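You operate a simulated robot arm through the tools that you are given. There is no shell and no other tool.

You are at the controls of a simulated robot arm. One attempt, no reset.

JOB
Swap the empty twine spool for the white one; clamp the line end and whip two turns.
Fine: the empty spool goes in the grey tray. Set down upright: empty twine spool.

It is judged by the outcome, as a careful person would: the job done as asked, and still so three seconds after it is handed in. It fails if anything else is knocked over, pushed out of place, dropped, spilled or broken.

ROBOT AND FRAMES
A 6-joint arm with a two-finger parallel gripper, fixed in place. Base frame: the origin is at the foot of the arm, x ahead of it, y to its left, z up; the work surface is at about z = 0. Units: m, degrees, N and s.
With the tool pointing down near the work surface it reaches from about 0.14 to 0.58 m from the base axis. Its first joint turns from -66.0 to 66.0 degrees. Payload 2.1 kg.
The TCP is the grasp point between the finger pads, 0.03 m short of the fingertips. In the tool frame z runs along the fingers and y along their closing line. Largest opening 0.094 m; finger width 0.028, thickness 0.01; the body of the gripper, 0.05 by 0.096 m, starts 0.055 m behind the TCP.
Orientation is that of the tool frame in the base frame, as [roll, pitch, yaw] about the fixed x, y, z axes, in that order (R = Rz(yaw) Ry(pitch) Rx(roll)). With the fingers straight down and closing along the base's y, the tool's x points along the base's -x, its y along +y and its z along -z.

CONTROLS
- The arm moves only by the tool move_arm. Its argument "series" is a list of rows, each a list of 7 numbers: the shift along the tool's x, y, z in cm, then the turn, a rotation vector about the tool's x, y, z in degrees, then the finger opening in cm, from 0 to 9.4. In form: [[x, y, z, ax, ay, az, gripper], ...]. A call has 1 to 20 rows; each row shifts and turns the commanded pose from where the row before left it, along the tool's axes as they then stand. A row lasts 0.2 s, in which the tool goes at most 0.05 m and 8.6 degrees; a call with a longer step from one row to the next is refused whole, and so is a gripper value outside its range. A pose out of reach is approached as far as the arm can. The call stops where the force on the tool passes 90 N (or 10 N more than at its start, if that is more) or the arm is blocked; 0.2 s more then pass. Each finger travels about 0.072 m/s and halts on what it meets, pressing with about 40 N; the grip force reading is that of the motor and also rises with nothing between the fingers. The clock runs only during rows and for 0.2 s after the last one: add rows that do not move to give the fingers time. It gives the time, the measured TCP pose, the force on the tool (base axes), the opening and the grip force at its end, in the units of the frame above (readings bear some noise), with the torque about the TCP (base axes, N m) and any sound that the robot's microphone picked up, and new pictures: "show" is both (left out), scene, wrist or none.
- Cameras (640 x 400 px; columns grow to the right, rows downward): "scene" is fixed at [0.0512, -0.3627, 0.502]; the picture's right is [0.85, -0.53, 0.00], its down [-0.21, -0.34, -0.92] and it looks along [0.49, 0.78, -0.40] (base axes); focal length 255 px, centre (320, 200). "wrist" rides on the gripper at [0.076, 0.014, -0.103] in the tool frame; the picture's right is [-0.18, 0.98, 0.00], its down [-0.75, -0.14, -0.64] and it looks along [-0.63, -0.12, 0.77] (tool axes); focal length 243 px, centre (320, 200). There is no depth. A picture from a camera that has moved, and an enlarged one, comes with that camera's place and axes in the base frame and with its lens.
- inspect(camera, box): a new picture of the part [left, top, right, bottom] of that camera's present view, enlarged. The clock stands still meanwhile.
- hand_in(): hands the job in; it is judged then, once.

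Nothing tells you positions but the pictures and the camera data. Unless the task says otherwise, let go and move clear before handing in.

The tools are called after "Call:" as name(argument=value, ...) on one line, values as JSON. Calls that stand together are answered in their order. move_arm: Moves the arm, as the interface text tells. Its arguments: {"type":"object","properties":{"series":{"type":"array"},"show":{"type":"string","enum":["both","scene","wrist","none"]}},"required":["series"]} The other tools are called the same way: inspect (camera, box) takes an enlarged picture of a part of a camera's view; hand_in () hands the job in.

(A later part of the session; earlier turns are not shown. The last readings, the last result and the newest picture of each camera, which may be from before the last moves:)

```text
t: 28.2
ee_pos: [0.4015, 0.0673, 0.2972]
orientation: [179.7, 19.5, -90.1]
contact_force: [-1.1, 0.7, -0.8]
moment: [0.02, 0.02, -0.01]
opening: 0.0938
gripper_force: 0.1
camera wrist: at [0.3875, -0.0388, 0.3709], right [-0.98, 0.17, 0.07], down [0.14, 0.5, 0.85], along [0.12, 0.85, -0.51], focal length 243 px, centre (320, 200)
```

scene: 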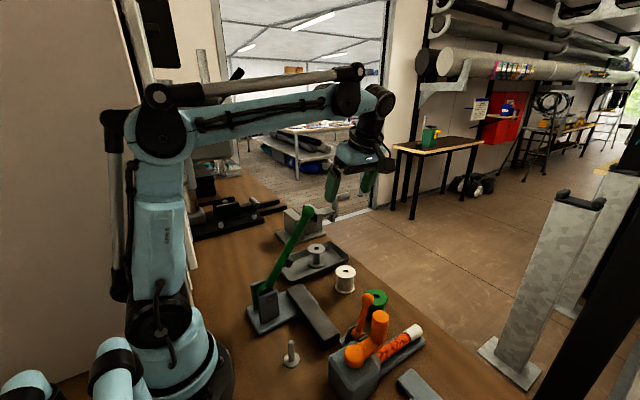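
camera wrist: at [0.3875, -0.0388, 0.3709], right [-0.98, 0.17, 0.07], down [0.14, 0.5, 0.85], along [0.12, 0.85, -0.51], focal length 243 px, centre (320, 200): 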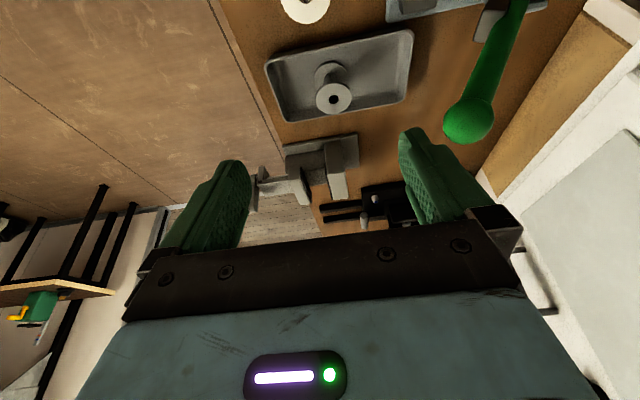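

Tilt works freely. Now descending straight down (in base axes) toward the white spool to z≈0.10, then checking forearm clearance and alignment.

Call:
move_arm(series=[[1.0, 0, 2.83, 0, 0, 0, 9.4], [1.336, 0, 3.77, 0, 0, 0, 9.4], [1.336, 0, 3.77, 0, 0, 0, 9.4], [1.336, 0, 3.77, 0, 0, 0, 9.4], [1.0, 0, 2.83, 0, 0, 0, 9.4], [0.5, 0, 1.41, 0, 0, 0, 9.4], [0, 0, 0, 0, 0, 0, 9.4], [0, 0, 0, 0, 0, 0, 9.4]])

Call:
inspect(camera="scene", box=[220, 140, 420, 320])

```text
t: 30.0
ee_pos: [0.4002, 0.0656, 0.1041]
orientation: [179.7, 19.3, -90.1]
contact_force: [-0.9, 0.4, 0.0]
moment: [0.04, -0.03, 0.04]
opening: 0.0939
gripper_force: 0.1
camera wrist: at [0.3856, -0.0407, 0.1755], right [-0.98, 0.17, 0.07], down [0.14, 0.5, 0.85], along [0.12, 0.85, -0.52], focal length 243 px, centre (320, 200)
```

scene: 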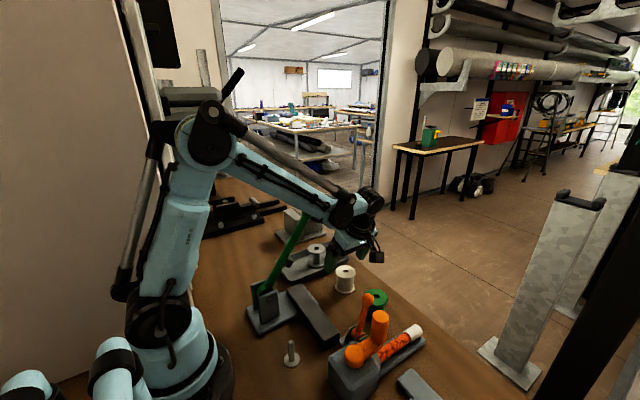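
wrist: 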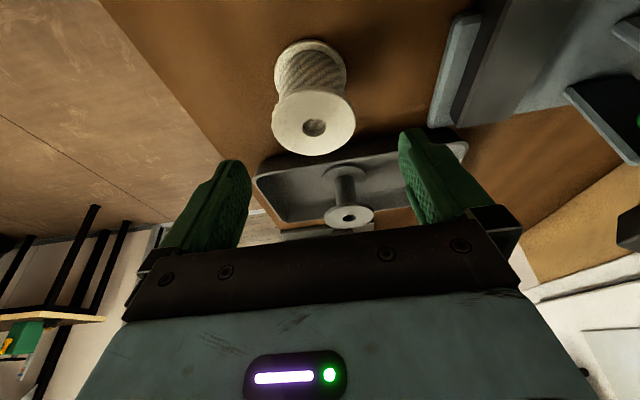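

```text
2.22 times, centred on (320, 230) of scene
camera zoom: at [0.0512, -0.3627, 0.502], right [0.85, -0.53, 0.0], down [-0.21, -0.34, -0.92], along [0.49, 0.78, -0.4], focal length 567 px, centre (320, 133)
```

zoom: 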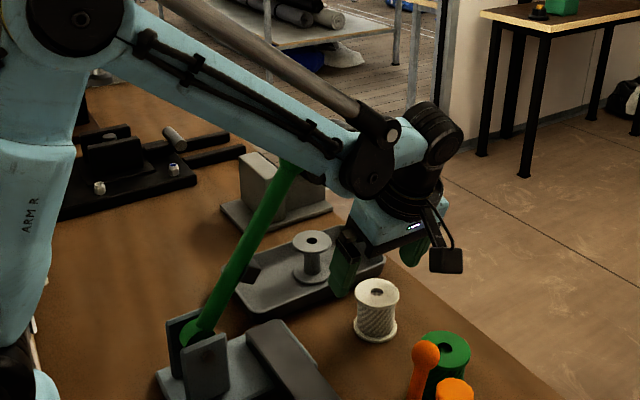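

The forearm passes on the near side of the green knob with room to spare. Spool centre reads (0.401,0.067). Descending around it and closing.

Call:
move_arm(series=[[0.86, -0.1, 2.85, 0, 0, 0, 9.4], [0.8, 0, 2.28, 0, 0, 0, 9.4], [0.4, 0, 1.14, 0, 0, 0, 9.4], [0, 0, 0, 0, 0, 0, 9.4], [0, 0, 0, 0, 0, 0, 9.4]])

```text
t: 31.2
ee_pos: [0.4016, 0.0682, 0.0387]
orientation: [179.6, 19.3, -90.1]
contact_force: [-1.2, 1.0, 0.4]
moment: [-0.03, 0.01, 0.0]
opening: 0.0939
gripper_force: 0.1
camera wrist: at [0.3869, -0.0391, 0.1108], right [-0.98, 0.17, 0.07], down [0.14, 0.5, 0.85], along [0.12, 0.85, -0.52], focal length 243 px, centre (320, 200)
```

scene: 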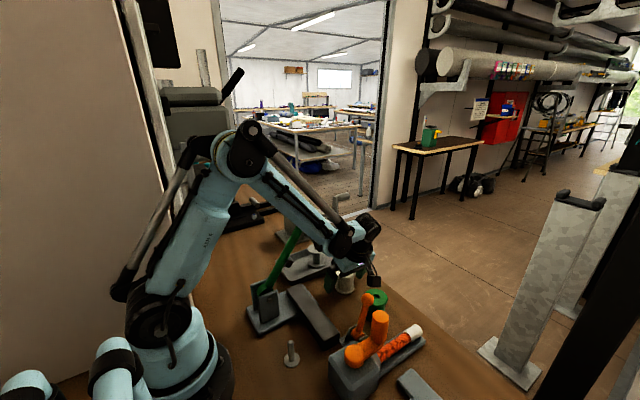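
wrist: 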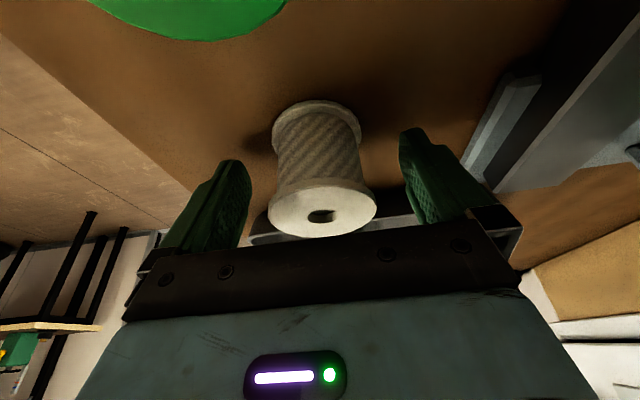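

Well centred. Closing the fingers.

Call:
move_arm(series=[[0, 0, 0, 0, 0, 0, 7], [0, 0, 0, 0, 0, 0, 5.5], [0, 0, 0, 0, 0, 0, 4.5], [0, 0, 0, 0, 0, 0, 4.5], [0, 0, 0, 0, 0, 0, 4.5]])

```text
t: 32.4
ee_pos: [0.401, 0.0674, 0.0391]
orientation: [179.9, 19.3, -90.0]
contact_force: [1.1, 0.0, 2.5]
moment: [0.01, -0.11, -0.01]
opening: 0.0596
gripper_force: 39.6
camera wrist: at [0.3869, -0.0391, 0.111], right [-0.98, 0.17, 0.06], down [0.14, 0.5, 0.85], along [0.12, 0.85, -0.51], focal length 243 px, centre (320, 200)
```

scene: 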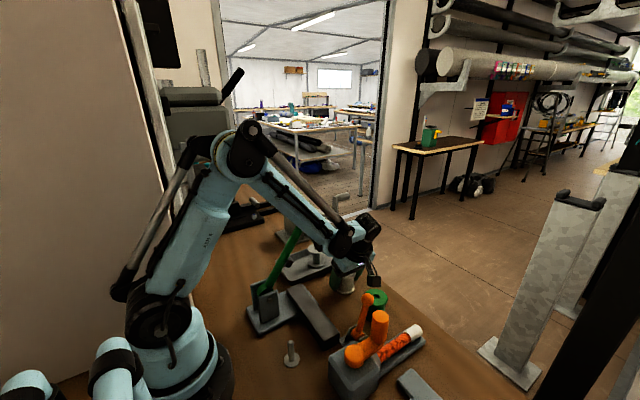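
wrist: 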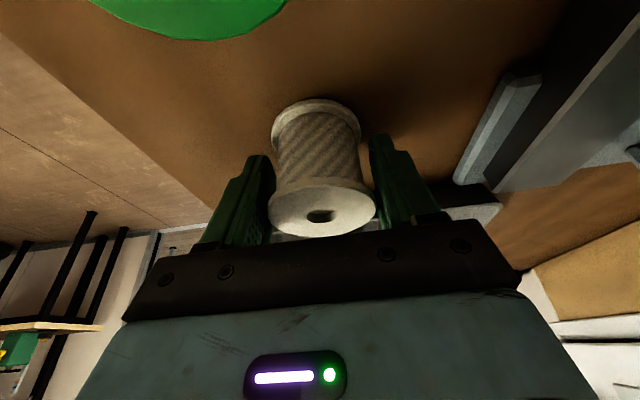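

Gripped at the same 59.6 mm. Lifting straight up, checking the spool hangs true.

Call:
move_arm(series=[[-0.167, 0, -0.47, 0, 0, 0, 4.5], [-0.5, 0, -1.41, 0, 0, 0, 4.5], [-1.0, 0, -2.83, 0, 0, 0, 4.5], [-1.336, 0, -3.77, 0, 0, 0, 4.5], [-1.336, 0, -3.77, 0, 0, 0, 4.5], [-1.336, 0, -3.77, 0, 0, 0, 4.5], [-1.336, 0, -3.77, 0, 0, 0, 4.5], [-1.0, 0, -2.83, 0, 0, 0, 4.5], [0, 0, 0, 0, 0, 0, 4.5]])

Call:
inspect(camera="scene", box=[290, 90, 430, 230])

```text
t: 34.4
ee_pos: [0.4031, 0.0697, 0.2784]
orientation: [179.6, 19.4, -90.1]
contact_force: [0.2, 0.2, 0.2]
moment: [0.01, 0.0, -0.01]
opening: 0.0595
gripper_force: 40.0
camera wrist: at [0.3878, -0.0369, 0.3515], right [-0.98, 0.17, 0.07], down [0.14, 0.5, 0.85], along [0.12, 0.85, -0.52], focal length 243 px, centre (320, 200)
```

scene: 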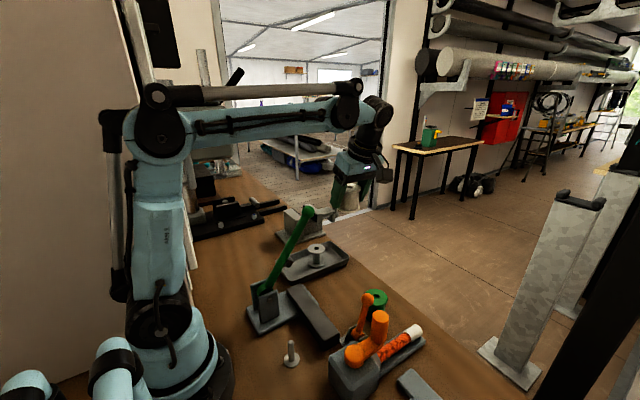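
wrist: 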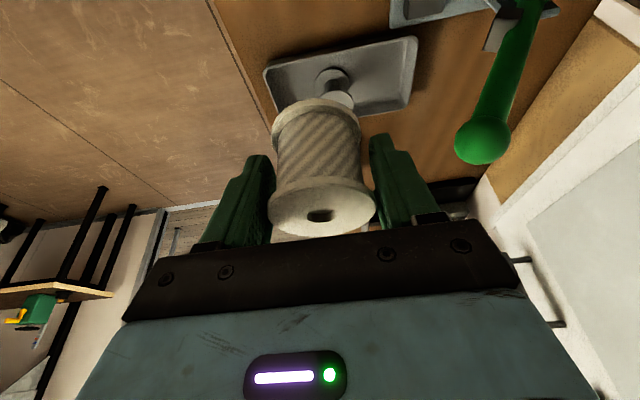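

```text
2.86 times, centred on (360, 160) of scene
camera zoom: at [0.0512, -0.3627, 0.502], right [0.85, -0.53, 0.0], down [-0.21, -0.34, -0.92], along [0.49, 0.78, -0.4], focal length 729 px, centre (206, 314)
```

zoom: 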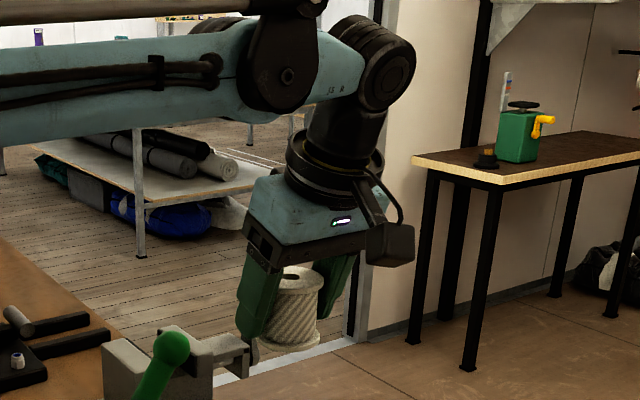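

The spool hangs unchanged in the grip. Moving across at height: first toward -y, then back toward the pin, then down to z≈0.15.

Call:
move_arm(series=[[2.5, 0, -0.89, 0, 0, 0, 4.5], [3.3, 0, -1.17, 0, 0, 0, 4.5], [3.0, 0.5, -1.06, 0, 0, 0, 4.5], [1.73, 2.5, -0.61, 0, 0, 0, 4.5], [0, 3.7, 0, 0, 0, 0, 4.5], [0, 3.7, 0, 0, 0, 0, 4.5], [0, 3.7, 0, 0, 0, 0, 4.5], [0, 3.6, 0, 0, 0, 0, 4.5], [0, 2.5, 0, 0, 0, 0, 4.5], [0, 1.5, 0, 0, 0, 0, 4.5], [0, 0, 0, 0, 0, 0, 4.5], [1.0, 0, 2.83, 0, 0, 0, 4.5], [1.336, 0, 3.77, 0, 0, 0, 4.5], [1.336, 0, 3.77, 0, 0, 0, 4.5], [0.67, 0, 1.9, 0, 0, 0, 4.5], [0, 0, 0, 0, 0, 0, 4.5], [0, 0, 0, 0, 0, 0, 4.5]])

Call:
inspect(camera="scene", box=[220, 250, 380, 390])

```text
t: 38.0
ee_pos: [0.1859, -0.0444, 0.1493]
orientation: [179.8, 19.2, -90.1]
contact_force: [-0.3, 0.3, -0.7]
moment: [0.02, 0.0, -0.01]
opening: 0.0593
gripper_force: 39.5
camera wrist: at [0.1712, -0.1507, 0.2221], right [-0.98, 0.17, 0.07], down [0.14, 0.5, 0.85], along [0.12, 0.85, -0.52], focal length 243 px, centre (320, 200)
```

scene: 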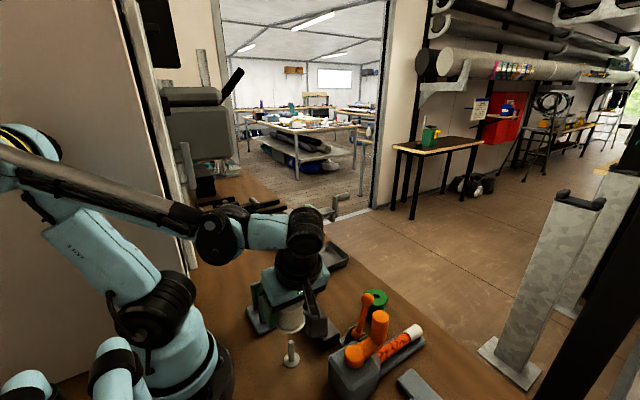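
wrist: 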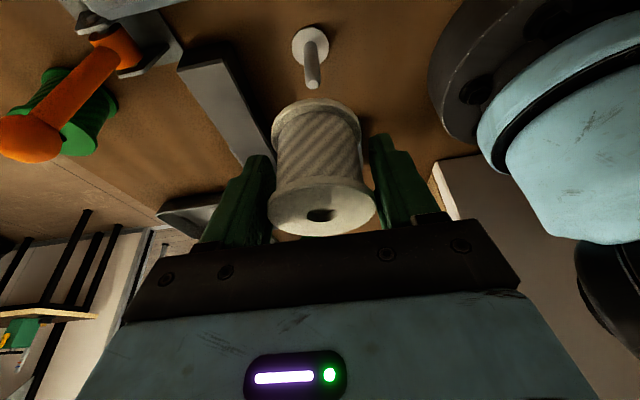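

```text
2.86 times, centred on (300, 320) of scene
camera zoom: at [0.0512, -0.3627, 0.502], right [0.85, -0.53, 0.0], down [-0.21, -0.34, -0.92], along [0.49, 0.78, -0.4], focal length 729 px, centre (377, -143)
```

zoom: 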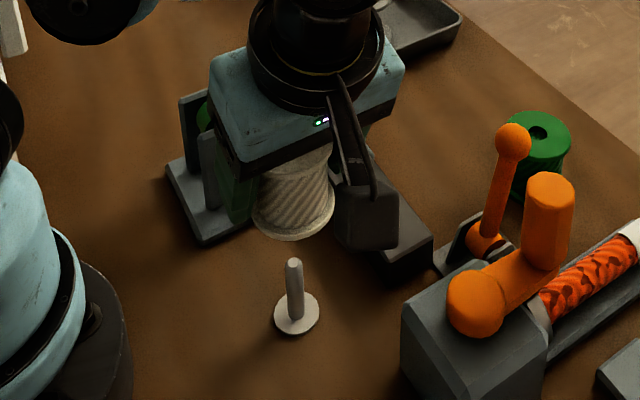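

Now a close measurement of pin against spool from both cameras.

Call:
inspect(camera="wrist", box=[260, 10, 380, 115])

Call:
inspect(camera="scene", box=[245, 285, 345, 375])

Call:
inspect(camera="wrist", box=[240, 80, 400, 240])

```text
3.81 times, centred on (320, 62) of wrist
camera zoom: at [0.1712, -0.1507, 0.2221], right [-0.98, 0.17, 0.07], down [0.14, 0.5, 0.85], along [0.12, 0.85, -0.52], focal length 924 px, centre (320, 724)
```

zoom: 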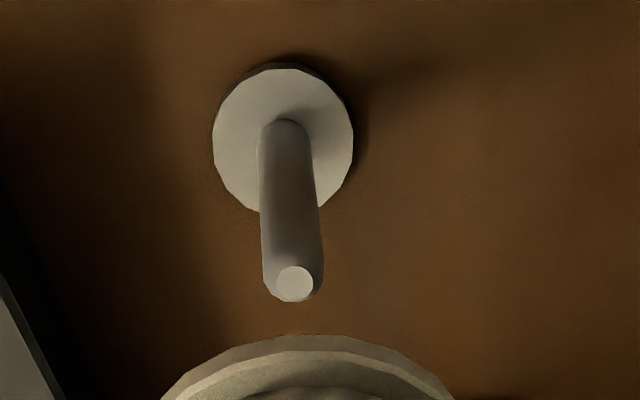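

```text
4.44 times, centred on (295, 330) of scene
camera zoom: at [0.0512, -0.3627, 0.502], right [0.85, -0.53, 0.0], down [-0.21, -0.34, -0.92], along [0.49, 0.78, -0.4], focal length 1134 px, centre (431, -378)
```

zoom: 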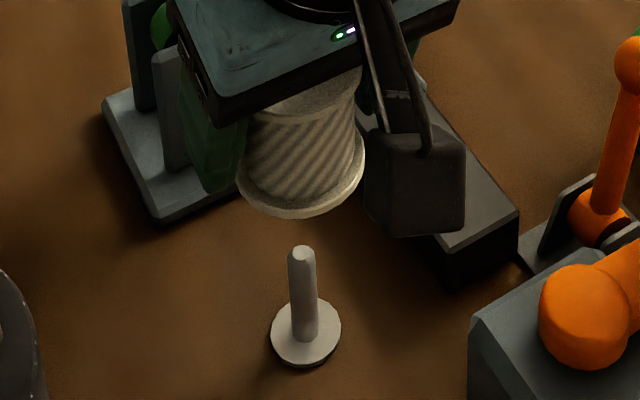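

```text
2.50 times, centred on (320, 160) of wrist
camera zoom: at [0.1712, -0.1507, 0.2221], right [-0.98, 0.17, 0.07], down [0.14, 0.5, 0.85], along [0.12, 0.85, -0.52], focal length 606 px, centre (320, 300)
```

zoom: 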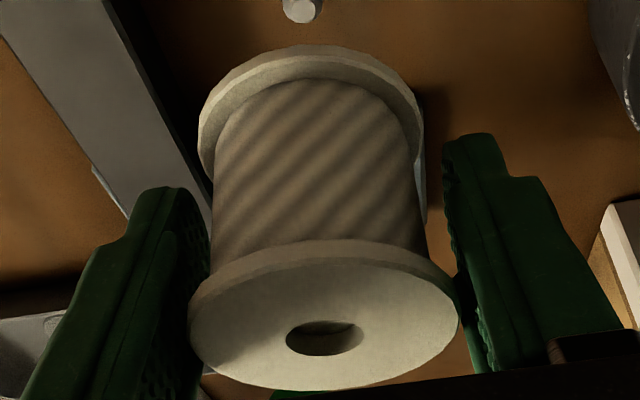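

Spool axis looks ~2 mm too far in +x and ~1 mm low in y relative to the pin; I'll correct that while descending to just above the pin tip, then re-check.

Call:
move_arm(series=[[0.6, 0.15, 1.95, 0, 0, 0, 4.5], [0.6, 0, 1.75, 0, 0, 0, 4.5], [0.33, 0, 0.95, 0, 0, 0, 4.5], [0, 0, 0, 0, 0, 0, 4.5], [0, 0, 0, 0, 0, 0, 4.5]])

Call:
inspect(camera="wrist", box=[240, 60, 400, 240])

Call:
inspect(camera="scene", box=[245, 295, 345, 385])

```text
t: 39.2
ee_pos: [0.1849, -0.0433, 0.1002]
orientation: [179.8, 19.3, -90.1]
contact_force: [-1.0, -0.2, -1.5]
moment: [0.02, 0.02, -0.02]
opening: 0.0593
gripper_force: 40.0
camera wrist: at [0.17, -0.1496, 0.1727], right [-0.98, 0.17, 0.07], down [0.14, 0.5, 0.85], along [0.12, 0.85, -0.52], focal length 243 px, centre (320, 200)
```

scene: 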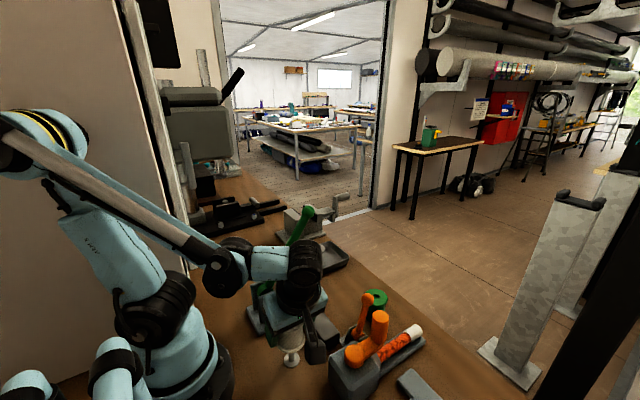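
wrist: 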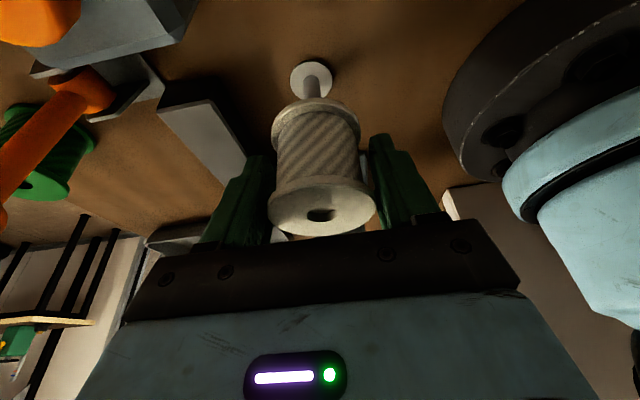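

```text
2.22 times, centred on (320, 150) of wrist
camera zoom: at [0.17, -0.1496, 0.1727], right [-0.98, 0.17, 0.07], down [0.14, 0.5, 0.85], along [0.12, 0.85, -0.52], focal length 539 px, centre (320, 311)
```

zoom: 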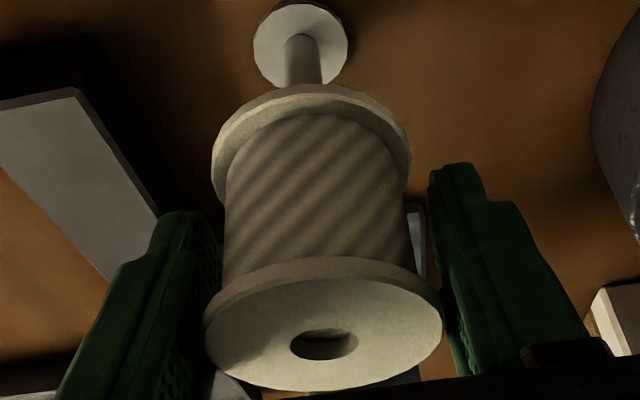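

```text
4.44 times, centred on (295, 340) of scene
camera zoom: at [0.0512, -0.3627, 0.502], right [0.85, -0.53, 0.0], down [-0.21, -0.34, -0.92], along [0.49, 0.78, -0.4], focal length 1134 px, centre (431, -422)
```

zoom: 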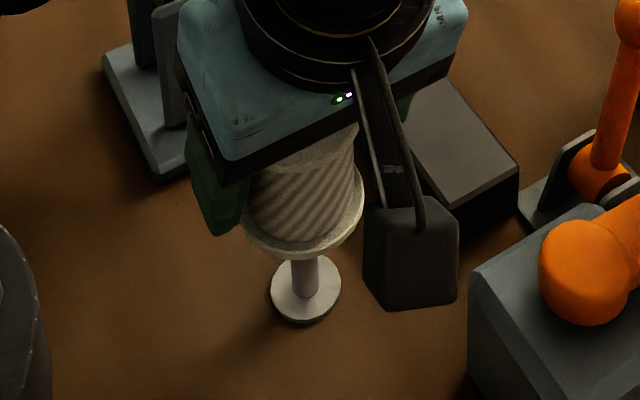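

Scene and wrist agree on x; in y the spool should go about 2 mm further (+y). Adjusting and starting the insertion gently, watching the force.

Call:
move_arm(series=[[-0.19, 0, 0.066, 0, 0, 0, 4.5], [0, 0, 0, 0, 0, 0, 4.5], [0.165, 0, 0.472, 0, 0, 0, 4.5], [0.165, 0, 0.472, 0, 0, 0, 4.5], [0, 0, 0, 0, 0, 0, 4.5]])

Call:
inspect(camera="scene", box=[245, 295, 345, 385])

Call:
inspect(camera="wrist", box=[240, 60, 400, 240])

```text
t: 40.4
ee_pos: [0.183, -0.0414, 0.0905]
orientation: [179.8, 19.4, -90.0]
contact_force: [2.3, 1.5, -1.0]
moment: [0.02, -0.11, 0.02]
opening: 0.0593
gripper_force: 40.2
camera wrist: at [0.1695, -0.1472, 0.1632], right [-0.98, 0.17, 0.06], down [0.14, 0.5, 0.85], along [0.12, 0.85, -0.51], focal length 243 px, centre (320, 200)
```

scene: 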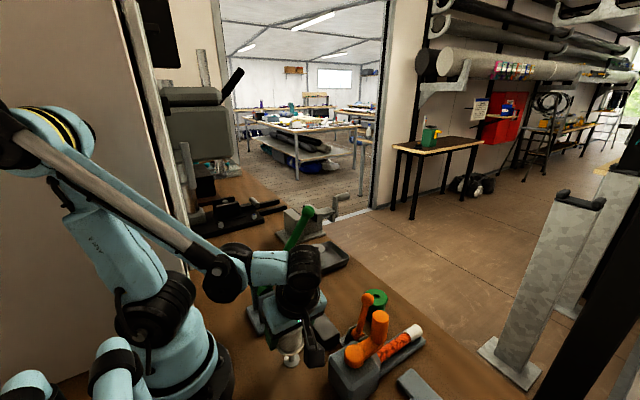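
wrist: 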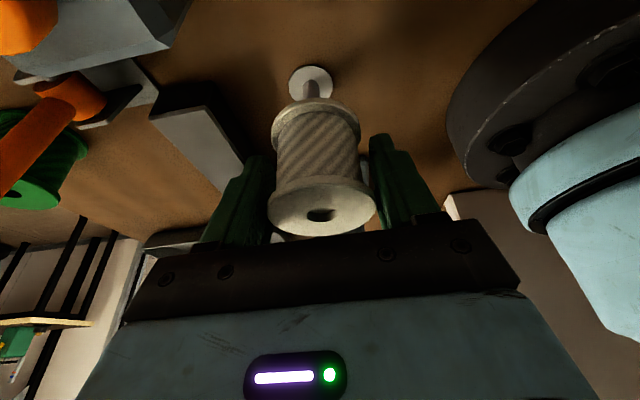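

```text
4.44 times, centred on (295, 340) of scene
camera zoom: at [0.0512, -0.3627, 0.502], right [0.85, -0.53, 0.0], down [-0.21, -0.34, -0.92], along [0.49, 0.78, -0.4], focal length 1134 px, centre (431, -422)
```

zoom: 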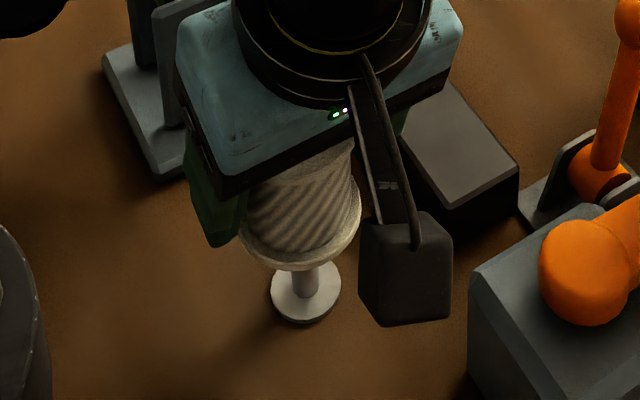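

```text
2.22 times, centred on (320, 150) of wrist
camera zoom: at [0.1695, -0.1472, 0.1632], right [-0.98, 0.17, 0.06], down [0.14, 0.5, 0.85], along [0.12, 0.85, -0.51], focal length 539 px, centre (320, 311)
```

zoom: 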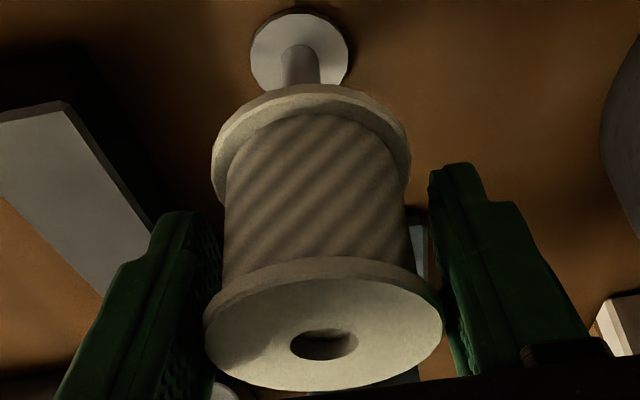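

Laterally aligned and only slight force. Continuing down in small steps.

Call:
move_arm(series=[[0.165, 0, 0.472, 0, 0, 0, 4.5], [0.165, 0, 0.472, 0, 0, 0, 4.5], [0, 0, 0, 0, 0, 0, 4.5]])

Call:
inspect(camera="wrist", box=[240, 60, 400, 240])

```text
t: 41.2
ee_pos: [0.1829, -0.0413, 0.0803]
orientation: [179.9, 19.4, -90.0]
contact_force: [12.9, 8.8, 2.2]
moment: [0.28, -0.41, 0.06]
opening: 0.0595
gripper_force: 39.8
camera wrist: at [0.1693, -0.1475, 0.1524], right [-0.98, 0.17, 0.06], down [0.14, 0.5, 0.86], along [0.12, 0.85, -0.51], focal length 243 px, centre (320, 200)
```

scene: 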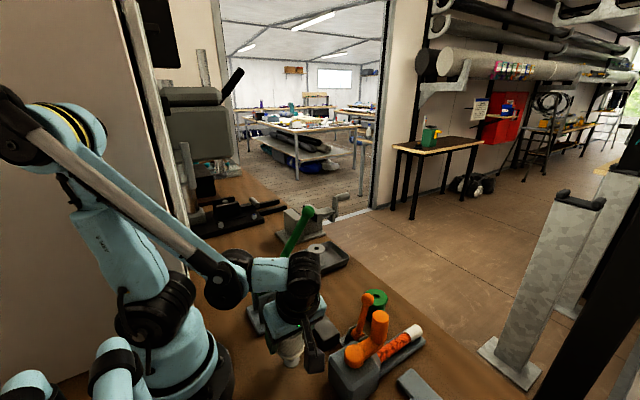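
wrist: 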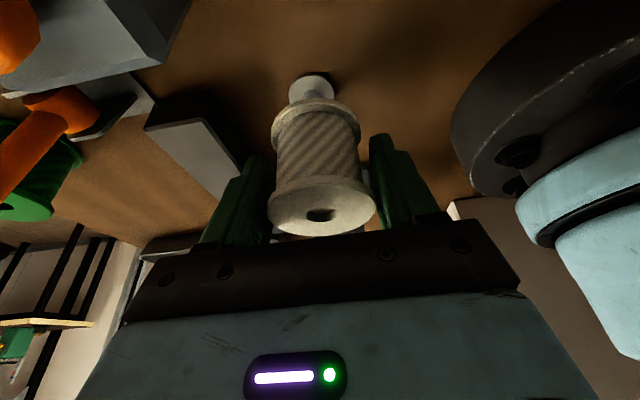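

```text
2.22 times, centred on (320, 150) of wrist
camera zoom: at [0.1693, -0.1475, 0.1524], right [-0.98, 0.17, 0.06], down [0.14, 0.5, 0.86], along [0.12, 0.85, -0.51], focal length 539 px, centre (320, 311)
```

zoom: 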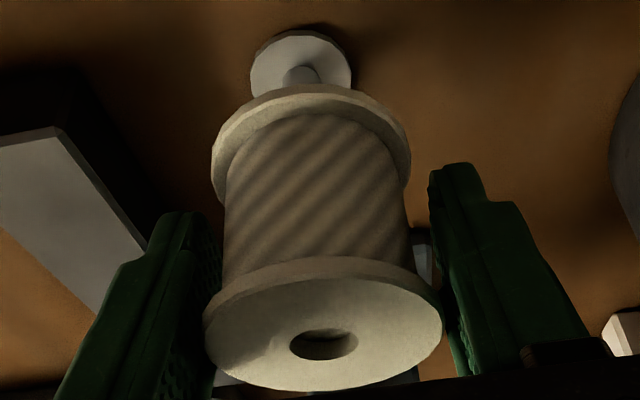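

The pin is in the bore and pushes the spool toward +x,+y, so I'll ease about 1.5 mm that way before going on.

Call:
move_arm(series=[[-0.1, -0.15, 0.035, 0, 0, 0, 4.5], [0, 0, 0, 0, 0, 0, 4.5]], show="none")

```text
t: 41.8
ee_pos: [0.1852, -0.0404, 0.0796]
orientation: [179.5, 19.3, -90.1]
contact_force: [0.6, 0.6, -1.5]
moment: [0.0, 0.02, 0.0]
opening: 0.0595
gripper_force: 39.7
```

Force gone. A touch more the same way for centring, then continue down.

Call:
move_arm(series=[[-0.06, -0.1, 0.02, 0, 0, 0, 4.5], [0.165, 0, 0.472, 0, 0, 0, 4.5], [0.165, 0, 0.472, 0, 0, 0, 4.5], [0, 0, 0, 0, 0, 0, 4.5]], show="none")

```text
t: 42.8
ee_pos: [0.1849, -0.0388, 0.0692]
orientation: [179.7, 19.4, -90.0]
contact_force: [0.7, -0.5, -0.7]
moment: [0.02, 0.0, -0.01]
opening: 0.0593
gripper_force: 39.9
```

Call:
move_arm(series=[[0.165, 0, 0.472, 0, 0, 0, 4.5], [0.165, 0, 0.472, 0, 0, 0, 4.5], [0, 0, 0, 0, 0, 0, 4.5]])

Call:
inspect(camera="wrist", box=[240, 60, 400, 240])

```text
t: 43.6
ee_pos: [0.1851, -0.0383, 0.058]
orientation: [179.7, 19.2, -90.1]
contact_force: [-0.1, 0.1, -0.4]
moment: [0.01, 0.0, -0.05]
opening: 0.0595
gripper_force: 39.9
camera wrist: at [0.1709, -0.145, 0.1322], right [-0.98, 0.17, 0.07], down [0.14, 0.5, 0.85], along [0.12, 0.85, -0.52], focal length 243 px, centre (320, 200)
```

scene: 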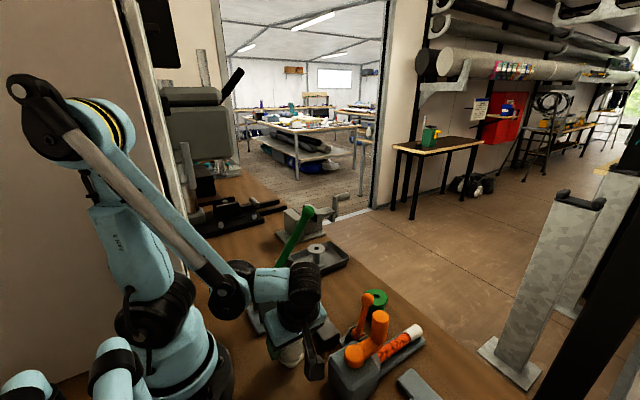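
wrist: 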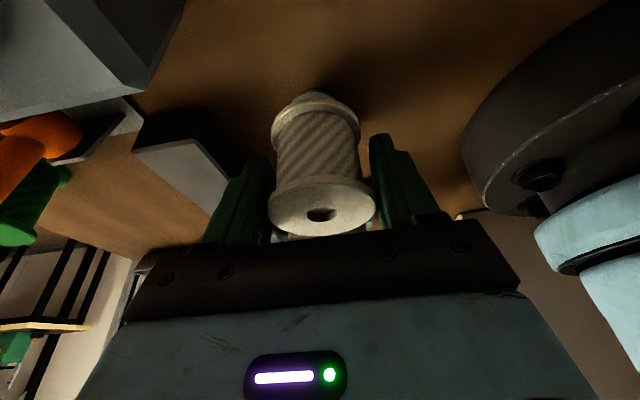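

```text
2.22 times, centred on (320, 150) of wrist
camera zoom: at [0.1709, -0.145, 0.1322], right [-0.98, 0.17, 0.07], down [0.14, 0.5, 0.85], along [0.12, 0.85, -0.52], focal length 539 px, centre (320, 311)
```

zoom: 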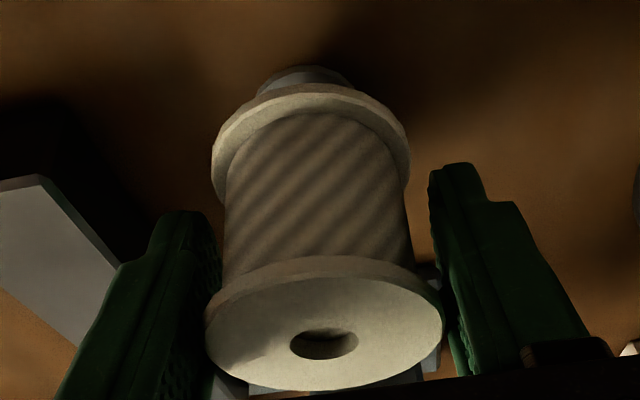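

Going in freely. Lowering to the foot in small steps.

Call:
move_arm(series=[[0.165, 0, 0.472, 0, 0, 0, 4.5], [0.132, 0, 0.378, 0, 0, 0, 4.5], [0.066, 0, 0.189, 0, 0, 0, 4.5], [0.033, 0, 0.094, 0, 0, 0, 4.5], [0, 0, 0, 0, 0, 0, 4.5]], show="none")

```text
t: 44.8
ee_pos: [0.1861, -0.0392, 0.0474]
orientation: [179.8, 19.2, -90.0]
contact_force: [-0.8, 0.2, -0.2]
moment: [0.01, -0.01, 0.03]
opening: 0.0596
gripper_force: 39.9
```

Call:
move_arm(series=[[0.066, 0, 0.189, 0, 0, 0, 4.5], [0.033, 0, 0.094, 0, 0, 0, 4.5], [0, 0, 0, 0, 0, 0, 4.5]], show="none")

```text
t: 45.6
ee_pos: [0.1864, -0.0397, 0.0452]
orientation: [179.6, 19.2, -90.1]
contact_force: [-0.7, 0.2, -1.0]
moment: [0.02, -0.02, 0.0]
opening: 0.0593
gripper_force: 39.7
```

Call:
move_arm(series=[[0.05, 0, 0.142, 0, 0, 0, 4.5], [0.05, 0, 0.142, 0, 0, 0, 4.5], [0, 0, 0, 0, 0, 0, 4.5]], show="scene")

```text
t: 46.4
ee_pos: [0.1869, -0.0392, 0.0404]
orientation: [179.8, 19.3, -90.0]
contact_force: [1.0, 0.8, 0.6]
moment: [0.04, -0.05, -0.05]
opening: 0.0592
gripper_force: 40.3
```

scene: 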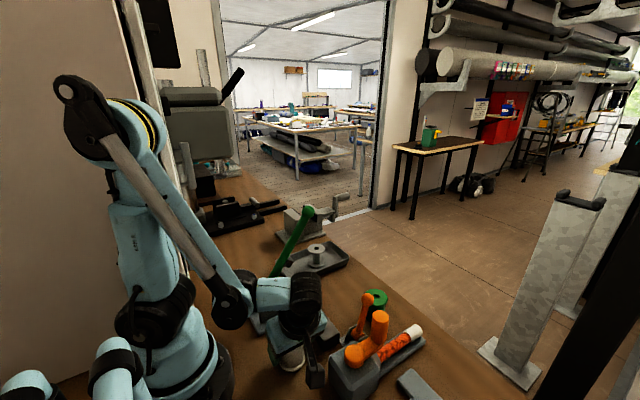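

Call:
move_arm(series=[[0.05, 0, 0.142, 0, 0, 0, 4.5], [0, 0, 0, 0, 0, 0, 4.5]], show="none")

```text
t: 47.0
ee_pos: [0.186, -0.0396, 0.0413]
orientation: [179.8, 19.3, -90.2]
contact_force: [-1.7, -0.4, 0.4]
moment: [0.0, 0.02, -0.02]
opening: 0.0595
gripper_force: 39.8
```

Call:
move_arm(series=[[0.033, 0, 0.094, 0, 0, 0, 4.5], [0, 0, 0, 0, 0, 0, 4.5]], show="none")

```text
t: 47.6
ee_pos: [0.1864, -0.039, 0.039]
orientation: [179.8, 19.4, -90.0]
contact_force: [1.3, 1.5, 1.1]
moment: [0.08, -0.03, 0.01]
opening: 0.0593
gripper_force: 40.1
```

Call:
move_arm(series=[[0.033, 0, 0.094, 0, 0, 0, 4.5], [0, 0, 0, 0, 0, 0, 4.5]], show="both")

Call:
inspect(camera="wrist", box=[240, 60, 400, 240])

Call:
inspect(camera="scene", box=[245, 295, 345, 385])

```text
t: 48.2
ee_pos: [0.1865, -0.0389, 0.0375]
orientation: [179.7, 19.3, -90.0]
contact_force: [-0.2, -0.4, 10.4]
moment: [-0.21, -0.16, 0.02]
opening: 0.0594
gripper_force: 40.0
camera wrist: at [0.1718, -0.1456, 0.1114], right [-0.98, 0.17, 0.07], down [0.14, 0.5, 0.85], along [0.12, 0.85, -0.51], focal length 243 px, centre (320, 200)
```

scene: 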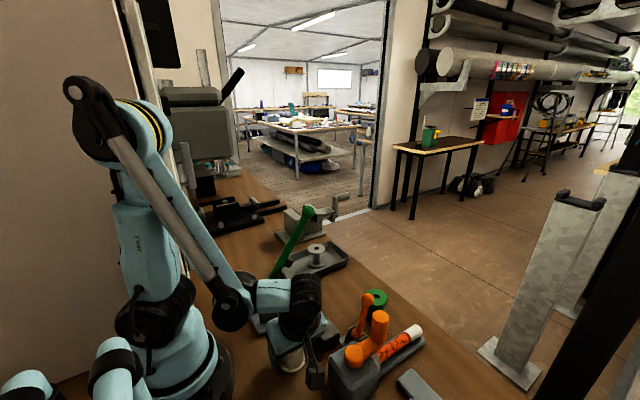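
wrist: 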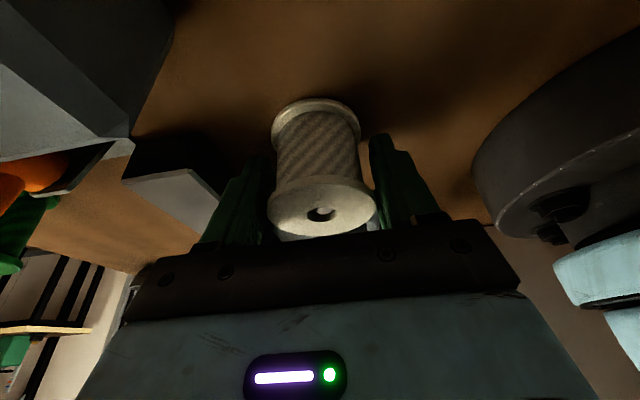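

```text
2.22 times, centred on (320, 150) of wrist
camera zoom: at [0.1718, -0.1456, 0.1114], right [-0.98, 0.17, 0.07], down [0.14, 0.5, 0.85], along [0.12, 0.85, -0.51], focal length 539 px, centre (320, 311)
```

zoom: 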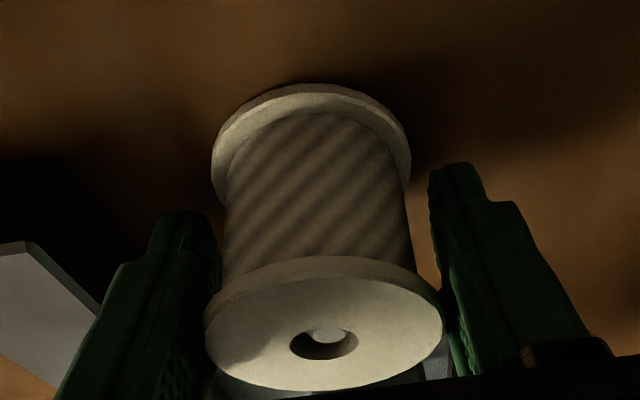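

```text
4.44 times, centred on (295, 340) of scene
camera zoom: at [0.0511, -0.3627, 0.502], right [0.85, -0.53, 0.0], down [-0.21, -0.34, -0.92], along [0.49, 0.78, -0.4], focal length 1134 px, centre (431, -422)
```

zoom: 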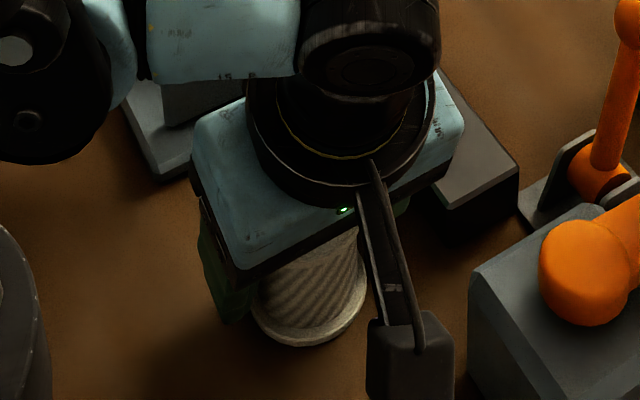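

Seated: 10 N upward, with the pin visible in the bore. Releasing and rising straight up.

Call:
move_arm(series=[[0, 0, 0, 0, 0, 0, 6.2], [0, 0, 0, 0, 0, 0, 7], [0, 0, 0, 0, 0, 0, 7.8], [0, 0, 0, 0, 0, 0, 7.8], [-0.33, 0, -0.94, 0, 0, 0, 7.8], [-1, 0, -2.83, 0, 0, 0, 7.8], [-1.33, 0, -3.77, 0, 0, 0, 7.8], [-1.33, 0, -3.77, 0, 0, 0, 7.8], [-1, 0, -2.83, 0, 0, 0, 7.8], [0, 0, 0, 0, 0, 0, 7.8]])

Call:
inspect(camera="scene", box=[230, 220, 450, 400])

```text
t: 50.4
ee_pos: [0.1854, -0.0402, 0.1879]
orientation: [179.7, 19.3, -90.1]
contact_force: [-0.1, -1.2, -0.3]
moment: [0.03, 0.0, 0.02]
opening: 0.078
gripper_force: 0.0
camera wrist: at [0.1715, -0.1455, 0.2605], right [-0.98, 0.17, 0.07], down [0.14, 0.5, 0.85], along [0.12, 0.85, -0.52], focal length 243 px, centre (320, 200)
```

scene: 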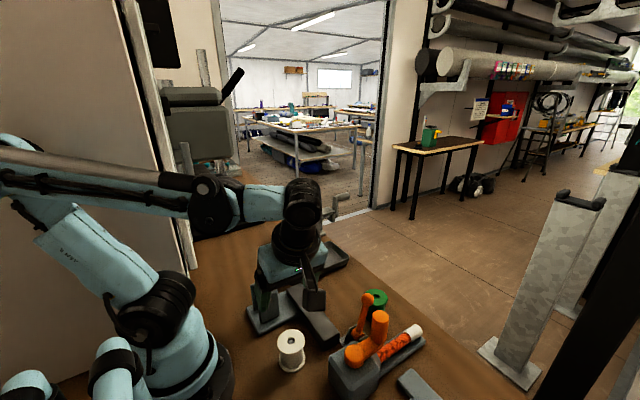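
wrist: 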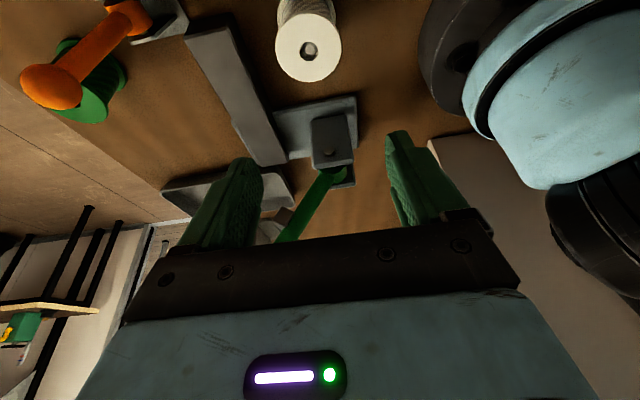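

```text
2.22 times, centred on (340, 310) of scene
camera zoom: at [0.0512, -0.3627, 0.502], right [0.85, -0.53, 0.0], down [-0.21, -0.34, -0.92], along [0.49, 0.78, -0.4], focal length 567 px, centre (276, -44)
```

zoom: 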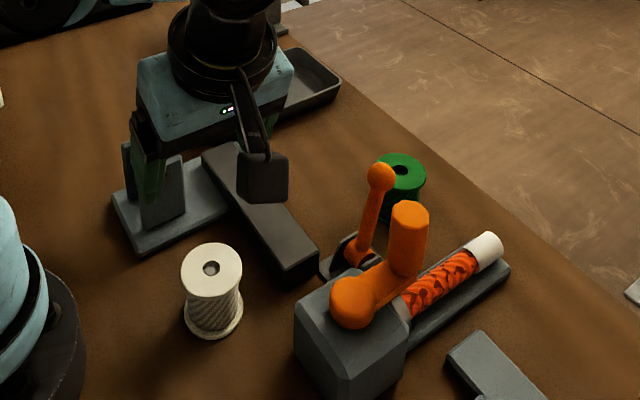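

The white spool sits squarely on the pin. Now I untilt and go look closely at the orange clamp.

Call:
move_arm(series=[[0, 0, -1, 0, 5, 0, 7.8], [0, 0, -1, 0, 5, 0, 7.8], [0, 0, 0, 0, 5, 0, 7.8], [0, 0, 0, 0, 5, 0, 7.8], [0, -3, 0, 0, 0, 0, 7.8], [0, -3.8, 0, 0, 0, 0, 7.8], [0, -3.8, 0, 0, 0, 0, 7.8], [0, -2.4, 0, 0, 0, 0, 7.8], [0, 0, 0, 0, 0, 0, 7.8]])

Call:
inspect(camera="wrist", box=[200, 0, 440, 150])

Call:
inspect(camera="scene", box=[320, 280, 400, 350])

```text
t: 52.4
ee_pos: [0.3164, -0.0454, 0.206]
orientation: [179.7, -0.7, -90.0]
contact_force: [0.1, -0.6, -0.3]
moment: [0.0, -0.01, -0.01]
opening: 0.0779
gripper_force: 0.1
camera wrist: at [0.3028, -0.1207, 0.311], right [-0.98, 0.18, 0.0], down [0.14, 0.76, 0.63], along [0.11, 0.62, -0.77], focal length 243 px, centre (320, 200)
```

scene: 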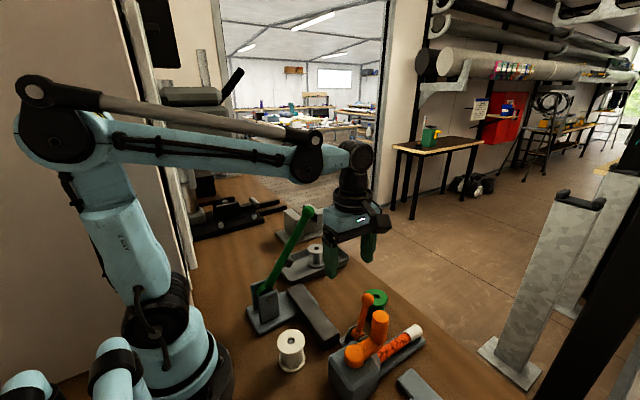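
wrist: 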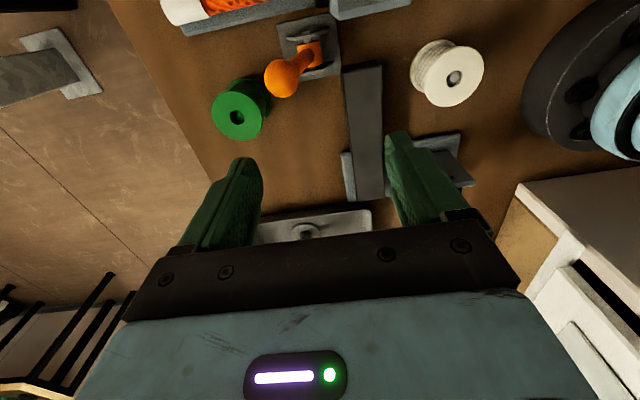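

```text
2.67 times, centred on (320, 75) of wrist
camera zoom: at [0.3028, -0.1207, 0.311], right [-0.98, 0.18, 0.0], down [0.14, 0.76, 0.63], along [0.11, 0.62, -0.77], focal length 647 px, centre (320, 533)
```

zoom: 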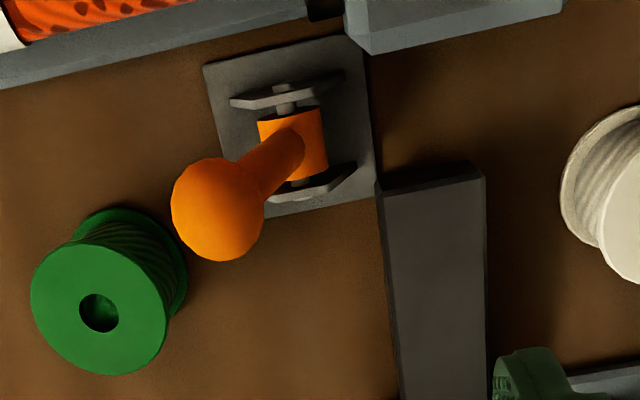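

```text
5.71 times, centred on (360, 315) of scene
camera zoom: at [0.0512, -0.3627, 0.502], right [0.85, -0.53, 0.0], down [-0.21, -0.34, -0.92], along [0.49, 0.78, -0.4], focal length 1459 px, centre (91, -457)
```

zoom: 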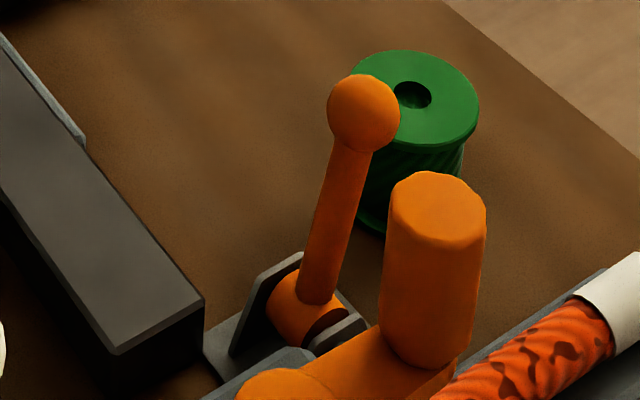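

Lever pivot is at about (0.319,-0.082,0.027), knob at (0.339,-0.082,0.113), leaning ~13° toward +x. I'll close the fingers, come down just on its base side (x≈0.300), and gently push toward +x to learn which way it travels.

Call:
move_arm(series=[[1.9, 0.8, 0, 0, 0, 0, 5], [1.86, 0.84, 0, 0, 0, 0, 2], [0, 0, 0, 0, 0, 0, 0], [0, 0, 3, 0, 0, 0, 0], [0, 0, 3, 0, 0, 0, 0], [0, 0, 1.9, 0, 0, 0, 0], [0, 0, 0, 0, 0, 0, 0]])

Call:
inspect(camera="scene", box=[310, 220, 450, 350])

```text
t: 54.0
ee_pos: [0.2995, -0.0838, 0.1291]
orientation: [179.7, -0.7, -90.1]
contact_force: [0.7, -0.9, 0.5]
moment: [-0.01, -0.02, 0.01]
opening: 0.0
gripper_force: 33.6
camera wrist: at [0.2851, -0.1598, 0.234], right [-0.98, 0.18, 0.0], down [0.14, 0.76, 0.63], along [0.11, 0.62, -0.77], focal length 243 px, centre (320, 200)
```

scene: 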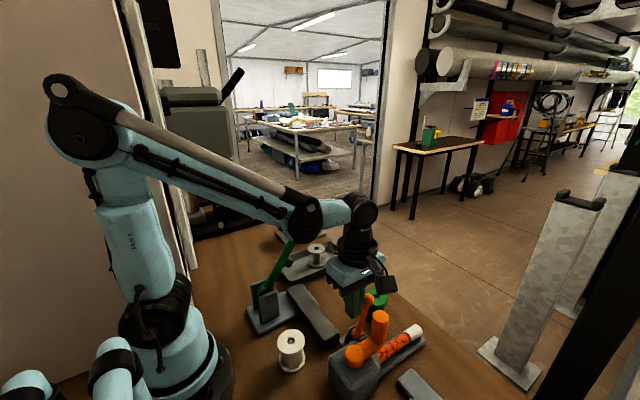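
wrist: 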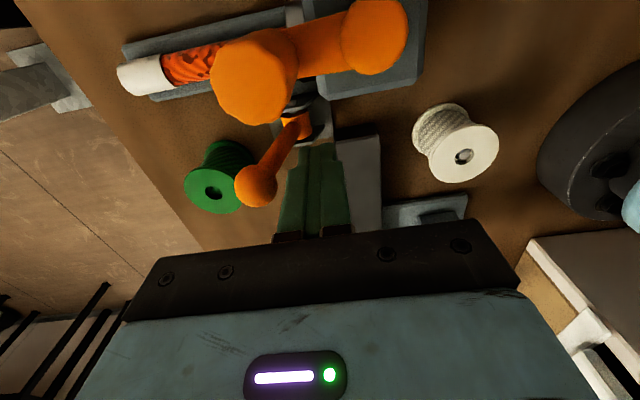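

```text
3.08 times, centred on (380, 285) of scene
camera zoom: at [0.0512, -0.3627, 0.502], right [0.85, -0.53, 0.0], down [-0.21, -0.34, -0.92], along [0.49, 0.78, -0.4], focal length 785 px, centre (135, -62)
```

zoom: 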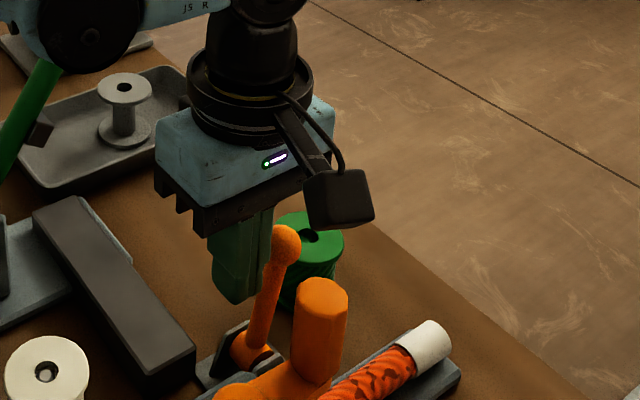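

Fingers are on the base side of the lever. Pushing gently toward +x by a little past contact.

Call:
move_arm(series=[[0, -0.7, 0, 0, 0, 0, 0], [0, -0.6, 0, 0, 0, 0, 0], [0, -0.4, 0, 0, 0, 0, 0], [0, -0.3, 0, 0, 0, 0, 0], [0, -0.2, 0, 0, 0, 0, 0], [0, 0, 0, 0, 0, 0, 0]], show="wrist")

```text
t: 55.4
ee_pos: [0.3211, -0.0832, 0.1286]
orientation: [179.7, -0.6, -90.0]
contact_force: [-2.4, -0.2, -0.7]
moment: [0.01, 0.02, -0.04]
opening: 0.0001
gripper_force: 32.6
camera wrist: at [0.3078, -0.1589, 0.2328], right [-0.98, 0.18, 0.0], down [0.14, 0.76, 0.63], along [0.11, 0.62, -0.77], focal length 243 px, centre (320, 200)
```

wrist: 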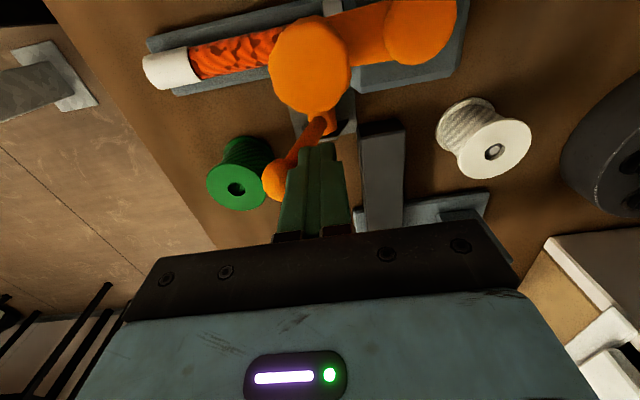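

The lever moves freely that way with about 2 N. I'll follow its arc, pushing on the shaft just under the knob with the fingertip corner, watching force and sound for the end stop.

Call:
move_arm(series=[[0, -0.1, 0.5, 0, 0, 0, 0], [0, -0.5, 0.3, 0, 0, 0, 0], [0, -0.5, 0.2, 0, 0, 0, 0], [0, -0.4, 0.2, 0, 0, 0, 0], [0, -0.5, 0.3, 0, 0, 0, 0], [0, -0.5, 0.3, 0, 0, 0, 0], [0, -0.45, 0.3, 0, 0, 0, 0], [0, 0, 0, 0, 0, 0, 0]])

Call:
inspect(camera="scene", box=[310, 240, 450, 350])

```text
t: 57.2
ee_pos: [0.3519, -0.0827, 0.1076]
orientation: [179.6, -0.7, -89.9]
contact_force: [-1.9, -1.5, -0.3]
moment: [-0.01, 0.02, -0.03]
opening: 0.0
gripper_force: 32.8
camera wrist: at [0.3372, -0.1583, 0.2121], right [-0.98, 0.18, 0.0], down [0.14, 0.76, 0.63], along [0.11, 0.62, -0.77], focal length 243 px, centre (320, 200)
```

scene: 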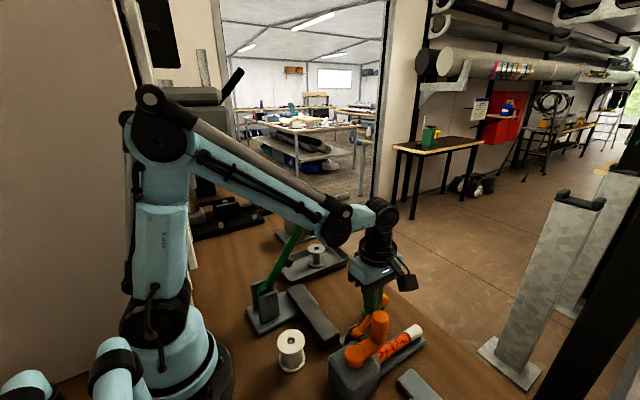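
wrist: 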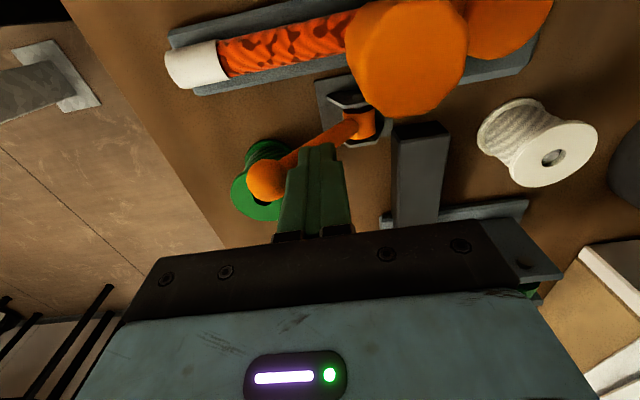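

```text
3.64 times, centred on (380, 295) of scene
camera zoom: at [0.0512, -0.3627, 0.502], right [0.85, -0.53, 0.0], down [-0.21, -0.34, -0.92], along [0.49, 0.78, -0.4], focal length 928 px, centre (102, -146)
```

zoom: 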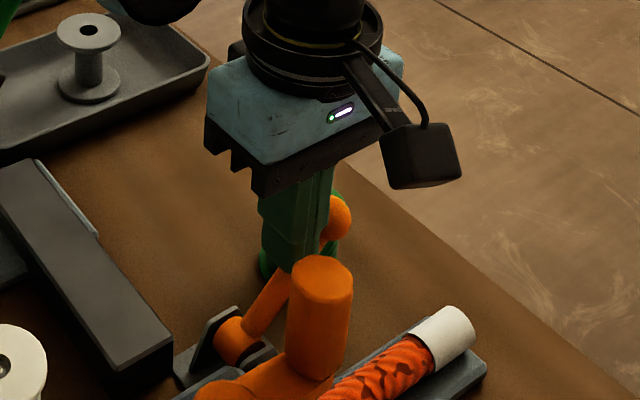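

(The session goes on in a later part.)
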